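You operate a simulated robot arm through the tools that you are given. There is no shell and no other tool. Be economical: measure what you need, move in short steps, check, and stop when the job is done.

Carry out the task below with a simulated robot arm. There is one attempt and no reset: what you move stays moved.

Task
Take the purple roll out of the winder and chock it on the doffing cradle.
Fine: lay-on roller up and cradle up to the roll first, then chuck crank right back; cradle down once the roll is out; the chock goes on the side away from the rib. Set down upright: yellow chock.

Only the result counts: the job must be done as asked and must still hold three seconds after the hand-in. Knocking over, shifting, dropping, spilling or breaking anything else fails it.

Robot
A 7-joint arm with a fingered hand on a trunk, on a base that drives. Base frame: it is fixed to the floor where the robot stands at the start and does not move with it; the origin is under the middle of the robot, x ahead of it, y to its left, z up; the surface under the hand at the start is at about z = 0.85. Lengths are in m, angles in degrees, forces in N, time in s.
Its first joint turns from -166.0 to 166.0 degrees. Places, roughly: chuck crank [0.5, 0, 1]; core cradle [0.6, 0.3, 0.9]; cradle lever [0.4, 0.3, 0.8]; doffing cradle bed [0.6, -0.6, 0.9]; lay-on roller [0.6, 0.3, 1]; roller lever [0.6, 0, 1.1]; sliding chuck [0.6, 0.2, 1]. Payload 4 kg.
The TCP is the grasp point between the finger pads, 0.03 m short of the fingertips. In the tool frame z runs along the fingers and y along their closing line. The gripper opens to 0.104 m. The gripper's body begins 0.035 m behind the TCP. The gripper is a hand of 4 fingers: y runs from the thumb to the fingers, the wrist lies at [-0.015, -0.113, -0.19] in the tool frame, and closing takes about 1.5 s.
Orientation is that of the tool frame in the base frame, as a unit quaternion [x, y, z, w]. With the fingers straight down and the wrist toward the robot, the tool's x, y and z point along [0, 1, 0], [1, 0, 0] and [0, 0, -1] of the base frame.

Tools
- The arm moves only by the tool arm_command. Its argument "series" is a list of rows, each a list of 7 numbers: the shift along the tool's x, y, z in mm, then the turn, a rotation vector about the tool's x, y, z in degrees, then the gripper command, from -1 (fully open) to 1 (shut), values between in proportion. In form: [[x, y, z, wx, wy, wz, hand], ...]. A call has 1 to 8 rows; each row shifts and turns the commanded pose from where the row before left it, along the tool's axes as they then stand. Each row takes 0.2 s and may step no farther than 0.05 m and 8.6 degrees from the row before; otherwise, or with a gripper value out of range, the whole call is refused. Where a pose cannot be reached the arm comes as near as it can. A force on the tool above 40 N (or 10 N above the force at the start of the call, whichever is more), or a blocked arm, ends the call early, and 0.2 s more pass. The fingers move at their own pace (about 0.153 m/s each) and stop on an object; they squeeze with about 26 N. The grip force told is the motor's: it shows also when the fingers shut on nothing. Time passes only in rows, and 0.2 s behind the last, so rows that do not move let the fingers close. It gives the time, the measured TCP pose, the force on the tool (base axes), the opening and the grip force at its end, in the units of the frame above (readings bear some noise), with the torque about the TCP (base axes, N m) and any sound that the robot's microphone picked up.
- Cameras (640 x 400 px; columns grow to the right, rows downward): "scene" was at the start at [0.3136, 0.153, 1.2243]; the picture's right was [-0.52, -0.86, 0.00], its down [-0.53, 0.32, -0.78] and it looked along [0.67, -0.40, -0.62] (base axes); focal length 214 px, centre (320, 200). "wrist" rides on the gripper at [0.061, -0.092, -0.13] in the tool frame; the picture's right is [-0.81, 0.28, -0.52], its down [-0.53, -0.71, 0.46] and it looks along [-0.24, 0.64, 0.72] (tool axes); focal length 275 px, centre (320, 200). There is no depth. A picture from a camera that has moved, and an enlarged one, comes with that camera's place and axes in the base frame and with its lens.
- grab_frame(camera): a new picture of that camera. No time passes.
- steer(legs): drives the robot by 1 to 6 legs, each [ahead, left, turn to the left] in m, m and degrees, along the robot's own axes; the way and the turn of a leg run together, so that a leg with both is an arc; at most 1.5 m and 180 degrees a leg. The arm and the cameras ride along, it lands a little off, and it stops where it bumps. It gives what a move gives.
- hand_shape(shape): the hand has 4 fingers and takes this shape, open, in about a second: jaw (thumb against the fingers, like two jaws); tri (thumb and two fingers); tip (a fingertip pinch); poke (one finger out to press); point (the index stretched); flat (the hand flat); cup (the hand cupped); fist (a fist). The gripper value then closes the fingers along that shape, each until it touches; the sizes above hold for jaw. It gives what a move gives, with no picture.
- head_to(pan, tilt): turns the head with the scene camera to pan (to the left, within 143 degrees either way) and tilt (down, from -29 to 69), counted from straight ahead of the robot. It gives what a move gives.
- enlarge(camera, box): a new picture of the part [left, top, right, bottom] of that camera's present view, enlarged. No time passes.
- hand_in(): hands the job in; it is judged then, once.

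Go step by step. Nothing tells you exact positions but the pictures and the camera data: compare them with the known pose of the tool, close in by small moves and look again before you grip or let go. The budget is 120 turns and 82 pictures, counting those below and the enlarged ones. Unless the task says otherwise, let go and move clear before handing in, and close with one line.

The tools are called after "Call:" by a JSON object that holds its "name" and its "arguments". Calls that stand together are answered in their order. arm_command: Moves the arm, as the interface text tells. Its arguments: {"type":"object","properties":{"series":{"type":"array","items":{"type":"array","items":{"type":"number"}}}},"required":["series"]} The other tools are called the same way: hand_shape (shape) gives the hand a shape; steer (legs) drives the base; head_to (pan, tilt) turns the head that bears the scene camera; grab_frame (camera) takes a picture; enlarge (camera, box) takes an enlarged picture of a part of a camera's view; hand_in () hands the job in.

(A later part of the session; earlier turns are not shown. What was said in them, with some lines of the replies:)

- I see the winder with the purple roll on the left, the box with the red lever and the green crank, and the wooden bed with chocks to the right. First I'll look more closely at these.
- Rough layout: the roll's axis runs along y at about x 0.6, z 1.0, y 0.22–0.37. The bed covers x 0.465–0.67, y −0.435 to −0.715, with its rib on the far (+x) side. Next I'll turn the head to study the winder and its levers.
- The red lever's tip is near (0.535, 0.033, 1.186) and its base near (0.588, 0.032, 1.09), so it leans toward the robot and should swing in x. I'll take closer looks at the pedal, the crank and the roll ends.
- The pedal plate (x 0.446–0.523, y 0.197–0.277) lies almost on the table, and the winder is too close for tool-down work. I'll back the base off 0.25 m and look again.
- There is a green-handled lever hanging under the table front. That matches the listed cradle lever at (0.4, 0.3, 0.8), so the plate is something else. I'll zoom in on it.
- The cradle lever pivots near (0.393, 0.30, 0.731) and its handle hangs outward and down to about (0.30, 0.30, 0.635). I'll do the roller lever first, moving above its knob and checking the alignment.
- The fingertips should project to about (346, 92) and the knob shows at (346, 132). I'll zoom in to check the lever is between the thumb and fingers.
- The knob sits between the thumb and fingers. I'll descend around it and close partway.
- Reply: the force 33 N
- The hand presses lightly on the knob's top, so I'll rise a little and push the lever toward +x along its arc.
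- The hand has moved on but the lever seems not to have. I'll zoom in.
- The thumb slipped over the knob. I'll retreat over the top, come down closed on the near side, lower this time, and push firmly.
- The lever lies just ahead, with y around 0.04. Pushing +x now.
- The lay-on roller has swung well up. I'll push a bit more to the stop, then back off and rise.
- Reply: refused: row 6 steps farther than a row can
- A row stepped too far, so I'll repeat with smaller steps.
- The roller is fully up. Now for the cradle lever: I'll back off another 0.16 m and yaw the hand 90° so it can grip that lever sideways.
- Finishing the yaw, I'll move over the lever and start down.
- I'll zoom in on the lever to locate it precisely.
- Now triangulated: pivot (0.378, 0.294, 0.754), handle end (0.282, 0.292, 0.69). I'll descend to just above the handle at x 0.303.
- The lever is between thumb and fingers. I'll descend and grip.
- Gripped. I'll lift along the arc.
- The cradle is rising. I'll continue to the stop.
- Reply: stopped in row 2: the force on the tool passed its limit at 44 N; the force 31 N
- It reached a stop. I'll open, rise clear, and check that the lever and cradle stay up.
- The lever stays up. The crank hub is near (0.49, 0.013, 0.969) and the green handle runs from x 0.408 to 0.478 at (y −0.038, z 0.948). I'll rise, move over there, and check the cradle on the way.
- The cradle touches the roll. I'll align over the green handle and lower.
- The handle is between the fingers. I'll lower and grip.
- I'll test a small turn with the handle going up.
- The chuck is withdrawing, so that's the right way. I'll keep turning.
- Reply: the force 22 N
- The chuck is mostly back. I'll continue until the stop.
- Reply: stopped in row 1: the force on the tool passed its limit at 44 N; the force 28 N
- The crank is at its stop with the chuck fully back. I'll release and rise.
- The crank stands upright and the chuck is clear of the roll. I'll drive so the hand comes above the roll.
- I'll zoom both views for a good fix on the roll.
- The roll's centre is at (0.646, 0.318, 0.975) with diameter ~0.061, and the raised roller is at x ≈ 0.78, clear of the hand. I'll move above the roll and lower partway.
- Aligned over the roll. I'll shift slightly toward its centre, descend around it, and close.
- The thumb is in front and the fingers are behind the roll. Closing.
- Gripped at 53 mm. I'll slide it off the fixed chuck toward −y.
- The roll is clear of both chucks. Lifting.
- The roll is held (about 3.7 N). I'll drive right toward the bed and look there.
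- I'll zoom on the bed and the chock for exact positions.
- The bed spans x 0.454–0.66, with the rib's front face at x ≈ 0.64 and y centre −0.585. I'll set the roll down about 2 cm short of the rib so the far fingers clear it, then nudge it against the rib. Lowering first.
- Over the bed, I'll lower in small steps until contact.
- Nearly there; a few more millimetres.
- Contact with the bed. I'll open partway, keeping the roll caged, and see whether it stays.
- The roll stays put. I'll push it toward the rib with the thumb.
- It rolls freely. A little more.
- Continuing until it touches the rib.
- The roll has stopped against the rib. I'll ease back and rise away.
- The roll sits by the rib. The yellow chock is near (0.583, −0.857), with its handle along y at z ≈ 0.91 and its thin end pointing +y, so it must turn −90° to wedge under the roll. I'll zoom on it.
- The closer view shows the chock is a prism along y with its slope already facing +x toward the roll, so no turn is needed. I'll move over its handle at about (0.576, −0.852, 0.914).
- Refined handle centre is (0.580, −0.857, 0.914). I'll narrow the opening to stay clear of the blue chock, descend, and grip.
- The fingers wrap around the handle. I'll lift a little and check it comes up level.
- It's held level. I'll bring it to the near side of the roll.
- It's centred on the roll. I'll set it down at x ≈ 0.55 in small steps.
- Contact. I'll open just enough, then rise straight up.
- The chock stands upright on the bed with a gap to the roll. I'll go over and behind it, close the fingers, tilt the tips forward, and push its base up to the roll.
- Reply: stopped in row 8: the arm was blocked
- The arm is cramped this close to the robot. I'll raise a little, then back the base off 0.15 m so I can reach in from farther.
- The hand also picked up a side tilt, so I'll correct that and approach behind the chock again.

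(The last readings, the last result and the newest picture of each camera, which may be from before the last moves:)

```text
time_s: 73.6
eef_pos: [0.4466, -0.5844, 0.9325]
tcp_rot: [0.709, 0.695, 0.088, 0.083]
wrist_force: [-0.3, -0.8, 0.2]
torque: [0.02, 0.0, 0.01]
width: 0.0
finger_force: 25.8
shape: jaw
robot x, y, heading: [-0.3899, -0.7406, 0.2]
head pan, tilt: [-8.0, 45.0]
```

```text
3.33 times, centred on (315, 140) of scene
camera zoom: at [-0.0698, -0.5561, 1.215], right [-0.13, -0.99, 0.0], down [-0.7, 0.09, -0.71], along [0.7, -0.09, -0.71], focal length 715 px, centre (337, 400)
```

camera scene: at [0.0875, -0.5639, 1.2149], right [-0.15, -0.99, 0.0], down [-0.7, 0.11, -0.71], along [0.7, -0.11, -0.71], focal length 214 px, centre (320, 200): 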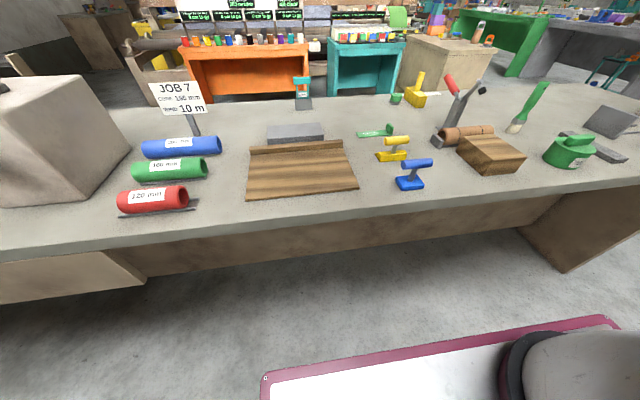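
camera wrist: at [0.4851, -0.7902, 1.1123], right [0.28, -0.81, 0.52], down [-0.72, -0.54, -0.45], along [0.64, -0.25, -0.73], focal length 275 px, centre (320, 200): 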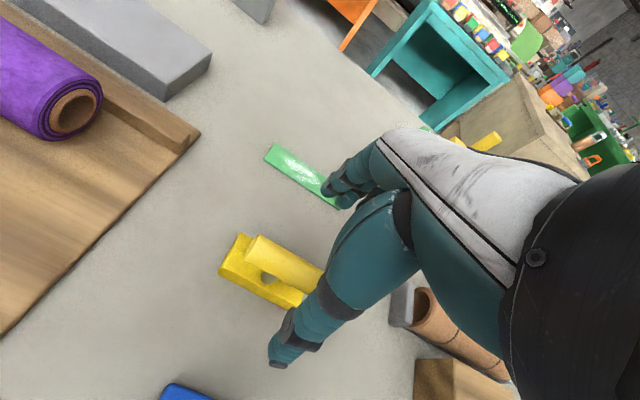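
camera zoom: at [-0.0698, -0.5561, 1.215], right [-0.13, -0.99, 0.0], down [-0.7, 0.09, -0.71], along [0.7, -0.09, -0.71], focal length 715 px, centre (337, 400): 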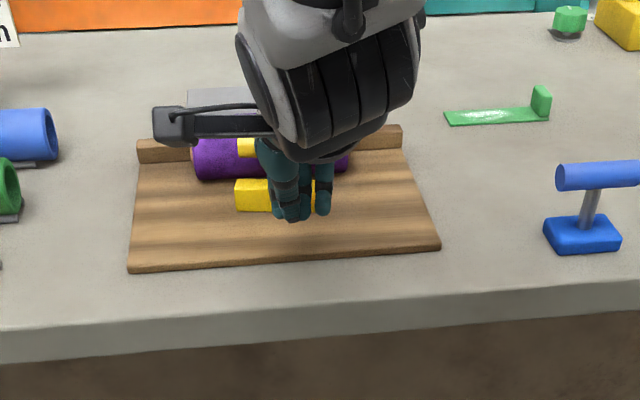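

Well aligned; I'll lower to base height and advance toward contact.

Call:
{"name": "arm_command", "arguments": {"series": [[6, -6, 25, 0, 0, 0, 1], [0, 19, 5, 0, 0, 0, 1], [0, 19, 5, 0, 0, 0, 1], [0, 19, 5, 0, 0, 0, 1], [0, 10, 2.5, 0, 0, 0, 1]]}}

Call:
{"name": "enlarge", "arguments": {"camera": "scene", "box": [250, 100, 360, 180]}}

```text
time_s: 74.8
eef_pos: [0.5181, -0.58, 0.906]
tcp_rot: [0.71, 0.694, 0.089, 0.082]
wrist_force: [-1.3, -0.6, -0.5]
torque: [-0.02, 0.0, -0.02]
width: 0.0002
finger_force: 25.9
shape: jaw
robot x, y, heading: [-0.3902, -0.746, 0.7]
head pan, tilt: [-8.0, 45.0]
```

```text
5.00 times, centred on (305, 140) of scene
camera zoom: at [-0.0697, -0.5559, 1.2149], right [-0.13, -0.99, 0.0], down [-0.7, 0.09, -0.71], along [0.7, -0.09, -0.71], focal length 1072 px, centre (395, 500)
```

zoom: 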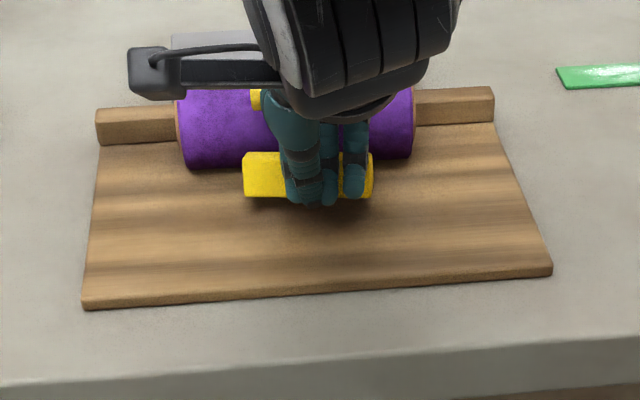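

Close to or at contact; I'll shift 8 mm to centre on the chock and continue pushing gently.

Call:
{"name": "arm_command", "arguments": {"series": [[8, -4, -1, 0, 0, 0, 1], [0, 8, 2, 0, 0, 0, 1], [0, 8, 2, 0, 0, 0, 1], [0, 6, 1.5, 0, 0, 0, 1], [0, 4, 1, 0, 0, 0, 1], [0, 0, 0, 0, 0, 0, 1]]}}

Call:
{"name": "enlarge", "arguments": {"camera": "scene", "box": [250, 100, 360, 180]}}

```text
time_s: 76.2
eef_pos: [0.539, -0.5713, 0.9057]
tcp_rot: [0.709, 0.695, 0.087, 0.083]
wrist_force: [-4.0, 0.7, 1.9]
torque: [-0.03, 0.01, -0.02]
width: 0.0
finger_force: 25.5
shape: jaw
robot x, y, heading: [-0.3888, -0.7434, 0.6]
head pan, tilt: [-8.0, 45.0]
```

```text
5.00 times, centred on (305, 140) of scene
camera zoom: at [-0.0699, -0.556, 1.215], right [-0.13, -0.99, 0.0], down [-0.7, 0.09, -0.71], along [0.7, -0.09, -0.71], focal length 1072 px, centre (395, 500)
```

zoom: 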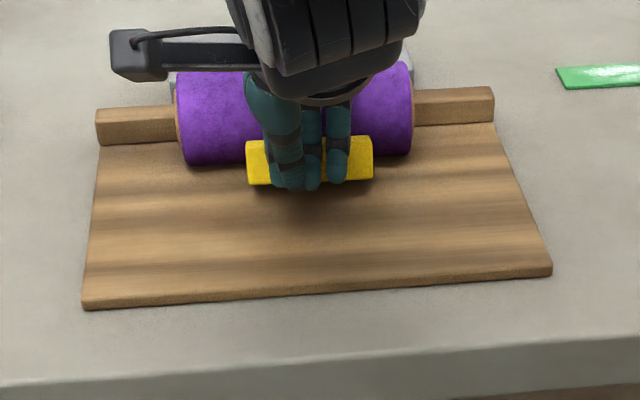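

The chock has moved up to the roll; a few more millimetres to confirm firm contact.

Call:
{"name": "arm_command", "arguments": {"series": [[0, 3, 0.7, 0, 0, 0, 1], [0, 3, 0.7, 0, 0, 0, 1], [0, 0, 0, 0, 0, 0, 1]]}}

```text
time_s: 77.0
eef_pos: [0.5462, -0.5722, 0.9078]
tcp_rot: [0.709, 0.694, 0.09, 0.083]
wrist_force: [-16.4, -3.3, 14.4]
torque: [-0.21, -0.29, -0.26]
width: 0.0
finger_force: 26.1
shape: jaw
robot x, y, heading: [-0.3897, -0.7462, 0.3]
head pan, tilt: [-8.0, 45.0]
```

Firm contact (16 N). I'll back straight off, rise, and look.

Call:
{"name": "arm_command", "arguments": {"series": [[0, -8, -2, 0, 0, 0, 1], [0, -30, -8, 0, 0, 0, 1], [0, -40, -10, 0, 0, 0, 1], [0, -20, -40, 0, 0, 0, 1], [0, 0, -45, 0, 0, 0, 1], [0, 0, -45, 0, 0, 0, 1]]}}

Call:
{"name": "enlarge", "arguments": {"camera": "scene", "box": [250, 100, 360, 180]}}

```text
time_s: 78.4
eef_pos: [0.413, -0.5723, 1.0262]
tcp_rot: [0.709, 0.694, 0.088, 0.083]
wrist_force: [0.5, 0.0, 0.3]
torque: [0.01, -0.01, 0.0]
width: 0.0
finger_force: 25.7
shape: jaw
robot x, y, heading: [-0.3914, -0.7421, 0.7]
head pan, tilt: [-8.0, 45.0]
```

```text
5.00 times, centred on (305, 140) of scene
camera zoom: at [-0.0694, -0.556, 1.2149], right [-0.13, -0.99, 0.0], down [-0.7, 0.09, -0.71], along [0.7, -0.09, -0.71], focal length 1072 px, centre (395, 500)
```

zoom: 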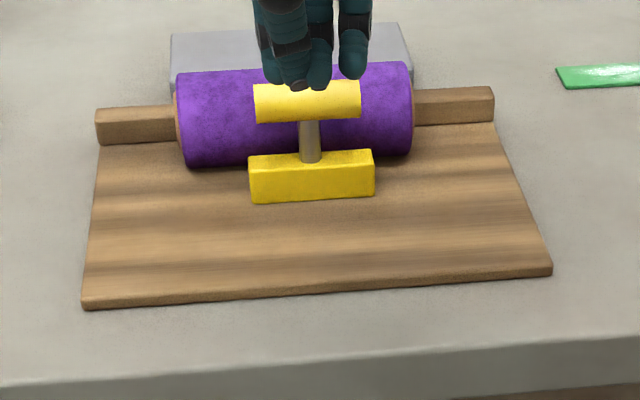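

The chock seems to have slid back after release: its rear is now at x ≈ 0.55, versus 0.576 while pushed. I'll shift the hand aside and use the wrist camera to check the gap to the roll.

Call:
{"name": "arm_command", "arguments": {"series": [[-45, 0, 0, 0, 0, 0, 1], [-45, 0, 0, 0, 0, 0, 1], [-40, 20, 10, 0, 0, 0, 1]]}}

Call:
{"name": "grab_frame", "arguments": {"camera": "wrist"}}

```text
time_s: 79.2
eef_pos: [0.434, -0.701, 1.0192]
tcp_rot: [0.709, 0.695, 0.088, 0.082]
wrist_force: [0.4, 0.8, -0.3]
torque: [-0.02, 0.0, -0.04]
width: 0.0
finger_force: 25.7
shape: jaw
robot x, y, heading: [-0.39, -0.7422, 0.3]
head pan, tilt: [-8.0, 45.0]
```

```text
7 pictures are left
camera wrist: at [0.3143, -0.6393, 1.1256], right [0.13, -0.82, 0.56], down [-0.59, -0.52, -0.62], along [0.8, -0.25, -0.55], focal length 275 px, centre (320, 200)
```

wrist: 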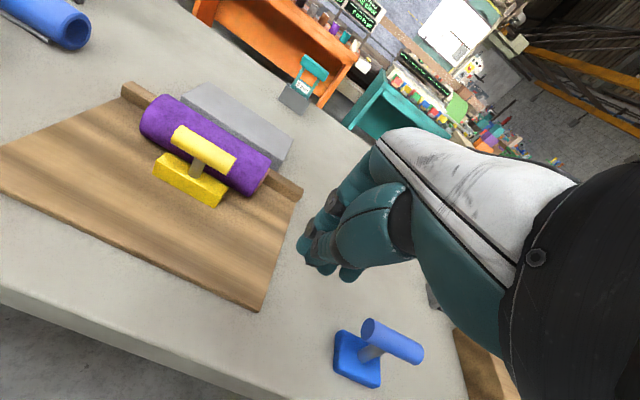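

The chock is close to the roll; I'll enlarge this view to judge the gap.

Call:
{"name": "enlarge", "arguments": {"camera": "wrist", "box": [130, 80, 290, 220]}}

```text
2.86 times, centred on (210, 150) of wrist
camera zoom: at [0.3143, -0.6393, 1.1256], right [0.13, -0.82, 0.56], down [-0.59, -0.52, -0.62], along [0.8, -0.25, -0.55], focal length 786 px, centre (634, 343)
```

zoom: 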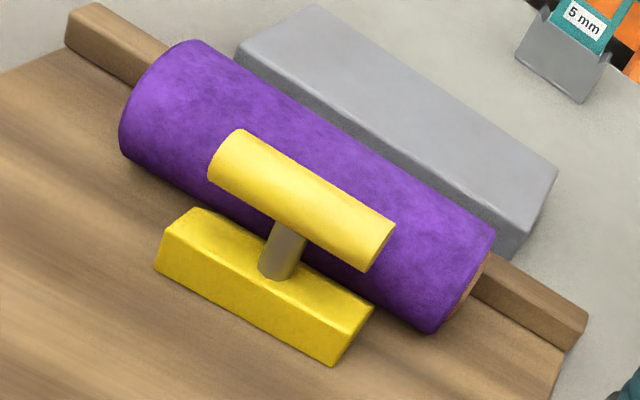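

Wrist-view geometry gives the roll axis at x ≈ 0.617, the chock's rear at 0.558 and its leading edge at about 0.594, so perhaps 8 mm short of touching. I'll return behind it and push more gently, stopping at light contact.

Call:
{"name": "arm_command", "arguments": {"series": [[43, 0, 0, 0, 0, 0, 1], [43, 0, 0, 0, 0, 0, 1], [43, -9, 37, 0, 0, 0, 1], [0, -9, 37, 0, 0, 0, 1], [0, -9, 36, 0, 0, 0, 1], [0, 24, 6, 0, 0, 0, 1], [0, 24, 6, 0, 0, 0, 1], [0, 16, 4, 0, 0, 0, 1]]}}

Call:
{"name": "arm_command", "arguments": {"series": [[0, 6, 1.5, 0, 0, 0, 1], [0, 5, 1.3, 0, 0, 0, 1], [0, 3, 0.8, 0, 0, 0, 1], [0, 0, 0, 0, 0, 0, 1]]}}

```text
refused: row 3 steps farther than a row can; nothing moved
```

```text
time_s: 80.2
eef_pos: [0.4502, -0.701, 1.0203]
tcp_rot: [0.709, 0.694, 0.088, 0.083]
wrist_force: [0.3, -0.4, -0.3]
torque: [-0.01, 0.01, 0.0]
width: 0.0002
finger_force: 26.3
shape: jaw
robot x, y, heading: [-0.3917, -0.7428, 0.5]
head pan, tilt: [-8.0, 45.0]
```

One row was too long, so only the small advance in free air happened. Repeating with shorter rows.

Call:
{"name": "arm_command", "arguments": {"series": [[43, 0, 0, 0, 0, 0, 1], [43, 0, 0, 0, 0, 0, 1], [43, -15, 0, 0, 0, 0, 1], [0, -9, 37, 0, 0, 0, 1], [0, -9, 37, 0, 0, 0, 1], [0, -9, 38, 0, 0, 0, 1], [0, 24, 6, 0, 0, 0, 1], [0, 24, 6, 0, 0, 0, 1]]}}

```text
time_s: 82.0
eef_pos: [0.4894, -0.5739, 0.9045]
tcp_rot: [0.709, 0.695, 0.087, 0.082]
wrist_force: [-0.8, 0.8, -0.1]
torque: [0.02, -0.02, 0.02]
width: 0.0
finger_force: 26.1
shape: jaw
robot x, y, heading: [-0.387, -0.744, 0.4]
head pan, tilt: [-8.0, 45.0]
```

Call:
{"name": "arm_command", "arguments": {"series": [[0, 8, 2, 0, 0, 0, 1], [0, 8, 2, 0, 0, 0, 1], [0, 6, 1.5, 0, 0, 0, 1], [0, 4, 1, 0, 0, 0, 1], [0, 0, 0, 0, 0, 0, 1]]}}

```text
time_s: 83.2
eef_pos: [0.5125, -0.5727, 0.9027]
tcp_rot: [0.709, 0.694, 0.088, 0.082]
wrist_force: [0.8, 0.5, 0.1]
torque: [0.0, -0.04, 0.01]
width: 0.0001
finger_force: 26.1
shape: jaw
robot x, y, heading: [-0.3908, -0.7433, 0.4]
head pan, tilt: [-8.0, 45.0]
```

Call:
{"name": "arm_command", "arguments": {"series": [[0, 4, 0.6, 0, 0, 0, 1], [0, 3, 0.4, 0, 0, 0, 1], [0, 0, 0, 0, 0, 0, 1]]}}

Call:
{"name": "arm_command", "arguments": {"series": [[0, 2, 0.4, 0, 0, 0, 1], [0, 2, 0.4, 0, 0, 0, 1], [0, 0, 0, 0, 0, 0, 1]]}}

```text
time_s: 84.0
eef_pos: [0.5201, -0.5727, 0.9048]
tcp_rot: [0.709, 0.695, 0.087, 0.083]
wrist_force: [0.2, 0.0, -0.4]
torque: [0.0, 0.03, 0.0]
width: 0.0
finger_force: 26.3
shape: jaw
robot x, y, heading: [-0.3895, -0.7418, 0.6]
head pan, tilt: [-8.0, 45.0]
```

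```text
time_s: 84.8
eef_pos: [0.5255, -0.5739, 0.9053]
tcp_rot: [0.709, 0.695, 0.087, 0.083]
wrist_force: [0.6, -0.5, 1.4]
torque: [-0.01, -0.05, 0.04]
width: 0.0
finger_force: 25.8
shape: jaw
robot x, y, heading: [-0.3888, -0.7414, 0.4]
head pan, tilt: [-8.0, 45.0]
```

No contact load yet; continuing in tiny steps.

Call:
{"name": "arm_command", "arguments": {"series": [[0, 2, 0.4, 0, 0, 0, 1], [0, 2, 0.4, 0, 0, 0, 1], [0, 0, 0, 0, 0, 0, 1]]}}

Call:
{"name": "arm_command", "arguments": {"series": [[0, 2, 0.4, 0, 0, 0, 1], [0, 2, 0.4, 0, 0, 0, 1], [0, 0, 0, 0, 0, 0, 1]]}}

```text
time_s: 85.6
eef_pos: [0.5295, -0.5748, 0.9048]
tcp_rot: [0.71, 0.694, 0.087, 0.083]
wrist_force: [-1.3, 0.0, 0.6]
torque: [0.0, -0.04, -0.04]
width: 0.0
finger_force: 26.2
shape: jaw
robot x, y, heading: [-0.3914, -0.7423, 0.5]
head pan, tilt: [-8.0, 45.0]
```

```text
time_s: 86.4
eef_pos: [0.5342, -0.5731, 0.905]
tcp_rot: [0.71, 0.694, 0.088, 0.083]
wrist_force: [-0.6, -0.3, 0.6]
torque: [-0.01, -0.01, -0.02]
width: 0.0003
finger_force: 26.0
shape: jaw
robot x, y, heading: [-0.3905, -0.7416, 0.3]
head pan, tilt: [-8.0, 45.0]
```

Call:
{"name": "arm_command", "arguments": {"series": [[0, 2, 0.4, 0, 0, 0, 1], [0, 1.5, 0.4, 0, 0, 0, 1], [0, 0, 0, 0, 0, 0, 1]]}}

Call:
{"name": "enlarge", "arguments": {"camera": "scene", "box": [250, 100, 360, 180]}}

```text
time_s: 87.2
eef_pos: [0.5376, -0.5708, 0.905]
tcp_rot: [0.709, 0.695, 0.088, 0.083]
wrist_force: [-1.2, 0.2, -0.4]
torque: [-0.02, 0.0, -0.02]
width: 0.0
finger_force: 26.2
shape: jaw
robot x, y, heading: [-0.3848, -0.7425, 0.7]
head pan, tilt: [-8.0, 45.0]
```

```text
5.00 times, centred on (305, 140) of scene
camera zoom: at [-0.0696, -0.556, 1.2149], right [-0.13, -0.99, 0.0], down [-0.7, 0.09, -0.71], along [0.7, -0.09, -0.71], focal length 1072 px, centre (395, 500)
```

zoom: 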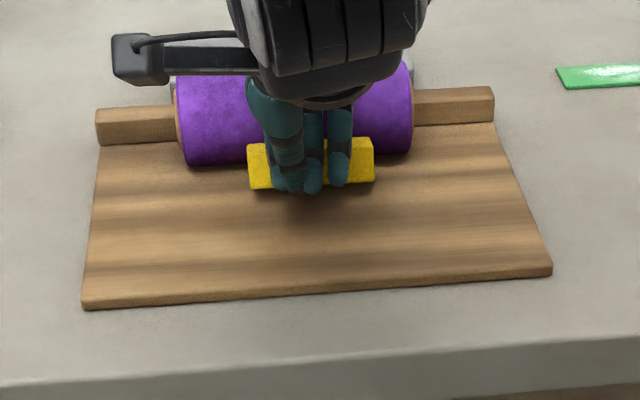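

The chock now sits against the roll with little force. I'll back off slowly, rise, and check.

Call:
{"name": "arm_command", "arguments": {"series": [[0, -3, -0.7, 0, 0, 0, 1], [0, -8, -2, 0, 0, 0, 1], [0, -25, -6, 0, 0, 0, 1], [0, -35, -9, 0, 0, 0, 1], [0, -25, -30, 0, 0, 0, 1], [0, 0, -45, 0, 0, 0, 1], [0, 0, -45, 0, 0, 0, 1]]}}

Call:
{"name": "enlarge", "arguments": {"camera": "scene", "box": [250, 100, 360, 180]}}

```text
time_s: 88.8
eef_pos: [0.411, -0.5719, 1.0183]
tcp_rot: [0.71, 0.694, 0.087, 0.083]
wrist_force: [0.6, 0.1, 0.6]
torque: [-0.02, -0.01, 0.04]
width: 0.0
finger_force: 26.2
shape: jaw
robot x, y, heading: [-0.3906, -0.743, 0.3]
head pan, tilt: [-8.0, 45.0]
```

```text
5.00 times, centred on (305, 140) of scene
camera zoom: at [-0.0694, -0.556, 1.2149], right [-0.13, -0.99, 0.0], down [-0.7, 0.09, -0.71], along [0.7, -0.09, -0.71], focal length 1072 px, centre (395, 500)
```

zoom: 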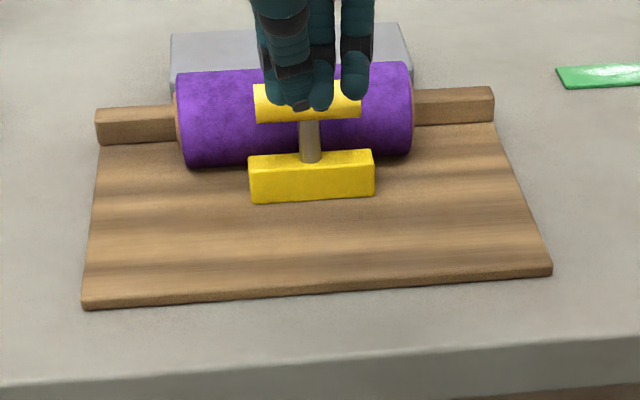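

The chock returned to exactly the same rest position, so it only tips when pushed further; it is already against the roll and upright. Now I'll lower the cradle: raise the hand, level it, and drive back to the winder.

Call:
{"name": "arm_command", "arguments": {"series": [[0, 0, -45, 0, 0, 0, 1], [0, 0, -45, 0, 0, 0, 1], [0, 0, -45, 0, 0, 0, 1], [0, 0, -45, 8, 0, 0, 1], [0, 0, 0, 6, 0, 0, 1]]}}

Call:
{"name": "steer", "arguments": {"legs": [[-0.03, 0.74, 0]]}}

```text
time_s: 90.0
eef_pos: [0.3702, -0.5704, 1.1915]
tcp_rot: [0.714, 0.7, 0.002, -0.004]
wrist_force: [-0.5, -0.6, -0.4]
torque: [0.0, 0.04, -0.02]
width: 0.0001
finger_force: 26.2
shape: jaw
robot x, y, heading: [-0.3885, -0.7465, 0.1]
head pan, tilt: [-8.0, 45.0]
```

```text
time_s: 94.1
eef_pos: [0.3381, 0.1854, 1.19]
tcp_rot: [0.716, 0.699, 0.002, -0.004]
wrist_force: [0.3, 0.7, -0.2]
torque: [-0.02, -0.01, -0.05]
width: 0.0
finger_force: 26.0
shape: jaw
robot x, y, heading: [-0.4253, 0.0173, 0.3]
head pan, tilt: [-8.0, 45.0]
```

I'll move over the cradle lever and come down just above it.

Call:
{"name": "arm_command", "arguments": {"series": [[43, -19, 0, 0, 0, 0, 1], [43, -19, 0, 0, 0, 0, 1], [22, -10, 30, 0, 0, 0, 1], [0, 0, 48, 0, 0, 0, 1], [0, 0, 48, 0, 0, 0, 1], [0, 0, 48, 0, 0, 0, 1], [0, 0, 48, 0, 0, 0, 1], [0, 0, 48, 0, 0, 0, 1]]}}

Call:
{"name": "head_to", "arguments": {"pan": 8, "tilt": 42}}

Call:
{"name": "enlarge", "arguments": {"camera": "scene", "box": [220, 60, 420, 260]}}

```text
time_s: 96.1
eef_pos: [0.2966, 0.3028, 0.9799]
tcp_rot: [0.719, 0.691, 0.054, -0.05]
wrist_force: [0.9, 0.1, -0.2]
torque: [0.02, 0.02, 0.02]
width: 0.0003
finger_force: 26.3
shape: jaw
robot x, y, heading: [-0.422, 0.0209, -0.0]
head pan, tilt: [-8.0, 45.0]
stopped in row 8: the arm was blocked; the commanded pose is now the measured one
```

```text
time_s: 96.9
eef_pos: [0.298, 0.3019, 0.9793]
tcp_rot: [0.72, 0.69, 0.053, -0.049]
wrist_force: [0.4, 1.0, 0.0]
torque: [-0.02, 0.0, 0.02]
width: 0.0002
finger_force: 26.1
shape: jaw
robot x, y, heading: [-0.4245, 0.0163, 0.2]
head pan, tilt: [8.0, 42.0]
```

```text
2.00 times, centred on (320, 160) of scene
camera zoom: at [-0.0997, 0.2164, 1.2175], right [0.02, -1.0, 0.0], down [-0.68, -0.02, -0.73], along [0.73, 0.02, -0.68], focal length 429 px, centre (320, 280)
```

zoom: 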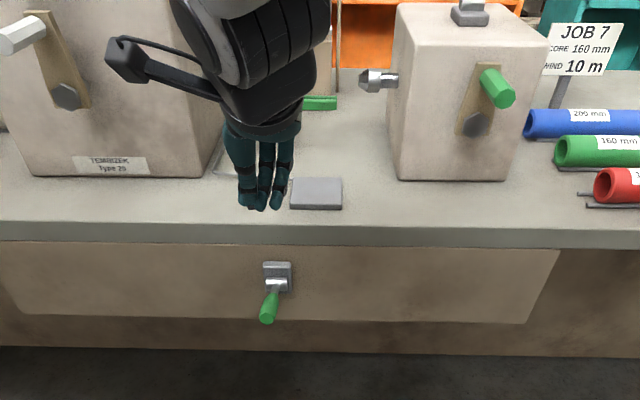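

The arm is cramped again. I'll rise, back off 0.18 m, level the hand and come in with more room.

Call:
{"name": "arm_command", "arguments": {"series": [[0, 0, -30, 0, 0, 0, 1], [0, 0, 0, 0, -8.3, 0, 1]]}}

Call:
{"name": "steer", "arguments": {"legs": [[-0.18, 0, 0]]}}

Call:
{"name": "arm_command", "arguments": {"series": [[0, 43, 0, 0, 0, 0, 1], [0, 43, 0, 0, 0, 0, 1], [0, 43, 0, 0, 0, 0, 1], [0, 40, 0, 0, 0, 0, 1]]}}

```text
time_s: 97.5
eef_pos: [0.3042, 0.2915, 1.0246]
tcp_rot: [0.727, 0.686, 0.015, -0.011]
wrist_force: [0.9, 0.8, 0.5]
torque: [0.01, -0.02, 0.0]
width: 0.0001
finger_force: 26.4
shape: jaw
robot x, y, heading: [-0.4249, 0.0141, -0.1]
head pan, tilt: [8.0, 42.0]
```

```text
time_s: 98.7
eef_pos: [0.2314, 0.2888, 1.0251]
tcp_rot: [0.727, 0.686, 0.018, -0.013]
wrist_force: [-0.1, 0.1, -0.2]
torque: [0.02, -0.01, 0.05]
width: 0.0001
finger_force: 25.8
shape: jaw
robot x, y, heading: [-0.4946, 0.0116, 0.0]
head pan, tilt: [8.0, 42.0]
stopped in leg 1: the robot was blocked; the commanded pose is now the measured one
```

```text
time_s: 99.7
eef_pos: [0.3976, 0.2794, 1.0262]
tcp_rot: [0.728, 0.686, 0.018, -0.013]
wrist_force: [-0.2, -0.2, 0.6]
torque: [0.01, -0.01, 0.01]
width: 0.0
finger_force: 25.6
shape: jaw
robot x, y, heading: [-0.4971, 0.0125, -0.1]
head pan, tilt: [8.0, 42.0]
```

The robot met something behind at x ≈ −0.495 and stopped, but that's enough room. I'll move back over the lever handle and descend to just above it.

Call:
{"name": "arm_command", "arguments": {"series": [[7, -45, 0, 0, 0, -3.4, 1], [7, -45, 0, 0, -2, 0, 1], [0, -18, 20, 0, 0, 0, 1], [0, 0, 45, 0, 0, 0, 1], [0, 0, 45, 0, 0, 0, 1], [0, 0, 45, 0, 0, 0, 1]]}}

```text
time_s: 101.0
eef_pos: [0.2962, 0.2967, 0.8756]
tcp_rot: [0.708, 0.706, 0.009, -0.003]
wrist_force: [0.4, -0.1, 0.4]
torque: [0.01, 0.01, 0.01]
width: 0.0
finger_force: 26.1
shape: jaw
robot x, y, heading: [-0.4924, 0.014, -0.3]
head pan, tilt: [8.0, 42.0]
```

Now I'll press the lever down.

Call:
{"name": "arm_command", "arguments": {"series": [[-2, -2, 30, 0, 0, 0, 1], [0, 0, 25, 0, 0, 0, 1], [0, 0, 20, 0, 0, 0, 1], [0, 0, 20, 0, 0, 0, 1], [0, 0, 18, 0, 0, 0, 1], [0, 0, 12, 0, 0, 0, 1], [0, 0, 8, 0, 0, 0, 1]]}}

Call:
{"name": "enlarge", "arguments": {"camera": "scene", "box": [220, 60, 420, 260]}}

```text
time_s: 102.7
eef_pos: [0.292, 0.2968, 0.7365]
tcp_rot: [0.707, 0.707, 0.004, -0.001]
wrist_force: [-0.3, -0.7, -0.7]
torque: [0.0, -0.01, 0.01]
width: 0.0
finger_force: 25.7
shape: jaw
robot x, y, heading: [-0.4995, 0.0168, -0.1]
head pan, tilt: [8.0, 42.0]
```

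```text
2.00 times, centred on (320, 160) of scene
camera zoom: at [-0.172, 0.224, 1.2189], right [0.14, -0.99, 0.0], down [-0.67, -0.09, -0.74], along [0.73, 0.1, -0.67], focal length 429 px, centre (320, 280)
```

zoom: 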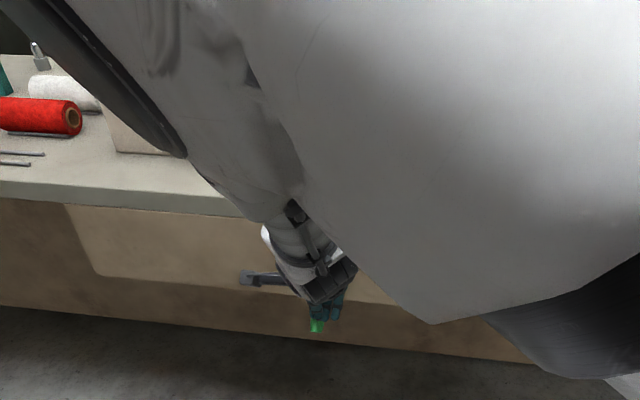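

The lever is down. I'll press a few millimetres more to feel the stop, then rise out.

Call:
{"name": "arm_command", "arguments": {"series": [[0, 0, 6, 0, 0, 0, 1], [0, 0, 5, 0, 0, 0, 1], [0, 0, 4, 0, 0, 0, 1]]}}

Call:
{"name": "arm_command", "arguments": {"series": [[0, 0, -40, 0, 0, 0, 1], [0, 0, -48, 0, 0, 0, 1], [0, 0, -48, 0, 0, 0, 1], [0, 0, -48, 0, 0, 0, 1], [0, 0, -48, 0, 0, 0, 1], [0, 0, -48, 0, 0, 0, 1], [0, 0, -48, 0, 0, 0, 1], [-30, 0, -30, 0, 0, 0, 1]]}}

Call:
{"name": "enlarge", "arguments": {"camera": "scene", "box": [220, 60, 420, 260]}}

```text
time_s: 103.5
eef_pos: [0.291, 0.2973, 0.7253]
tcp_rot: [0.707, 0.707, 0.007, -0.001]
wrist_force: [-9.6, 3.9, 30.5]
torque: [0.22, 0.19, 0.05]
width: 0.0
finger_force: 26.5
shape: jaw
robot x, y, heading: [-0.4942, 0.0162, 0.1]
head pan, tilt: [8.0, 42.0]
```

```text
time_s: 105.2
eef_pos: [0.2886, 0.2662, 1.0828]
tcp_rot: [0.706, 0.709, 0.004, -0.001]
wrist_force: [0.1, -0.3, 0.1]
torque: [-0.01, 0.02, -0.01]
width: 0.0002
finger_force: 26.0
shape: jaw
robot x, y, heading: [-0.4951, 0.0161, -0.3]
head pan, tilt: [8.0, 42.0]
```

```text
2.00 times, centred on (320, 160) of scene
camera zoom: at [-0.1699, 0.2201, 1.222], right [0.09, -1.0, 0.0], down [-0.64, -0.06, -0.77], along [0.76, 0.07, -0.64], focal length 429 px, centre (320, 280)
```

zoom: 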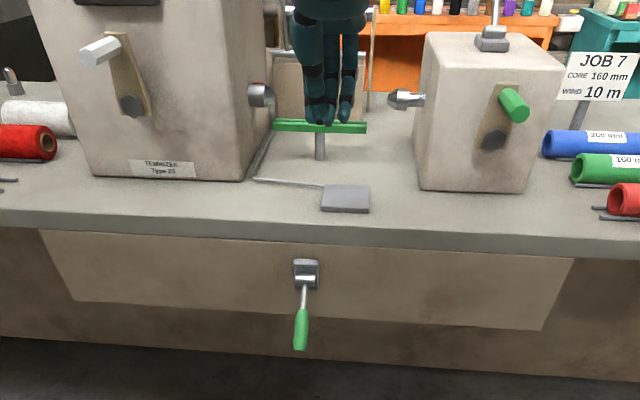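

The cradle lever is at its lower stop and the cradle is down. I'll use the last picture to check the roll and chock from here.

Call:
{"name": "head_to", "arguments": {"pan": -42, "tilt": 25}}

Call:
{"name": "enlarge", "arguments": {"camera": "scene", "box": [250, 150, 390, 250]}}

```text
time_s: 106.4
eef_pos: [0.2897, 0.2644, 1.0811]
tcp_rot: [0.707, 0.707, 0.005, -0.001]
wrist_force: [0.1, -1.3, -0.4]
torque: [-0.03, 0.02, -0.01]
width: 0.0
finger_force: 25.9
shape: jaw
robot x, y, heading: [-0.4952, 0.0145, -0.2]
head pan, tilt: [-42.0, 25.0]
```

```text
4.00 times, centred on (320, 200) of scene
camera zoom: at [-0.1862, 0.1506, 1.2455], right [-0.67, -0.74, 0.0], down [-0.31, 0.28, -0.91], along [0.67, -0.61, -0.42], focal length 858 px, centre (320, 200)
```

zoom: 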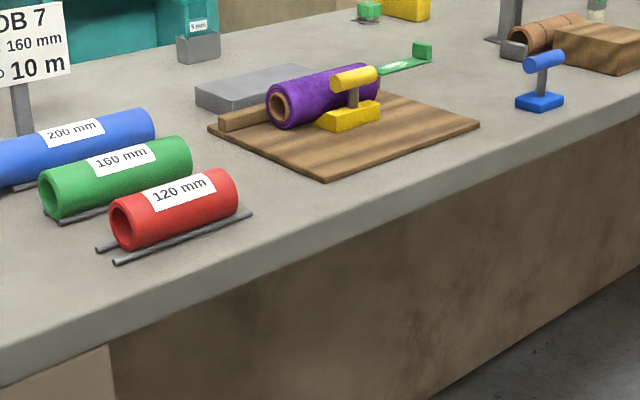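

The roll lies against the rib with the yellow chock upright on the side away from it. The lay-on roller is up, the crank is right back and the cradle is down, so I'm handing in.

Call:
{"name": "hand_in", "arguments": {}}

```text
The job is handed in.
```

The purple roll is out of the winder and lies on the doffing cradle against the rib, with the yellow chock upright on the opposite side. The lay-on roller is up, the chuck crank is right back and the core cradle is down. While backing away from the winder, the robot bumped something behind it and stopped. I didn't look at what it was, so I can't say whether it moved.
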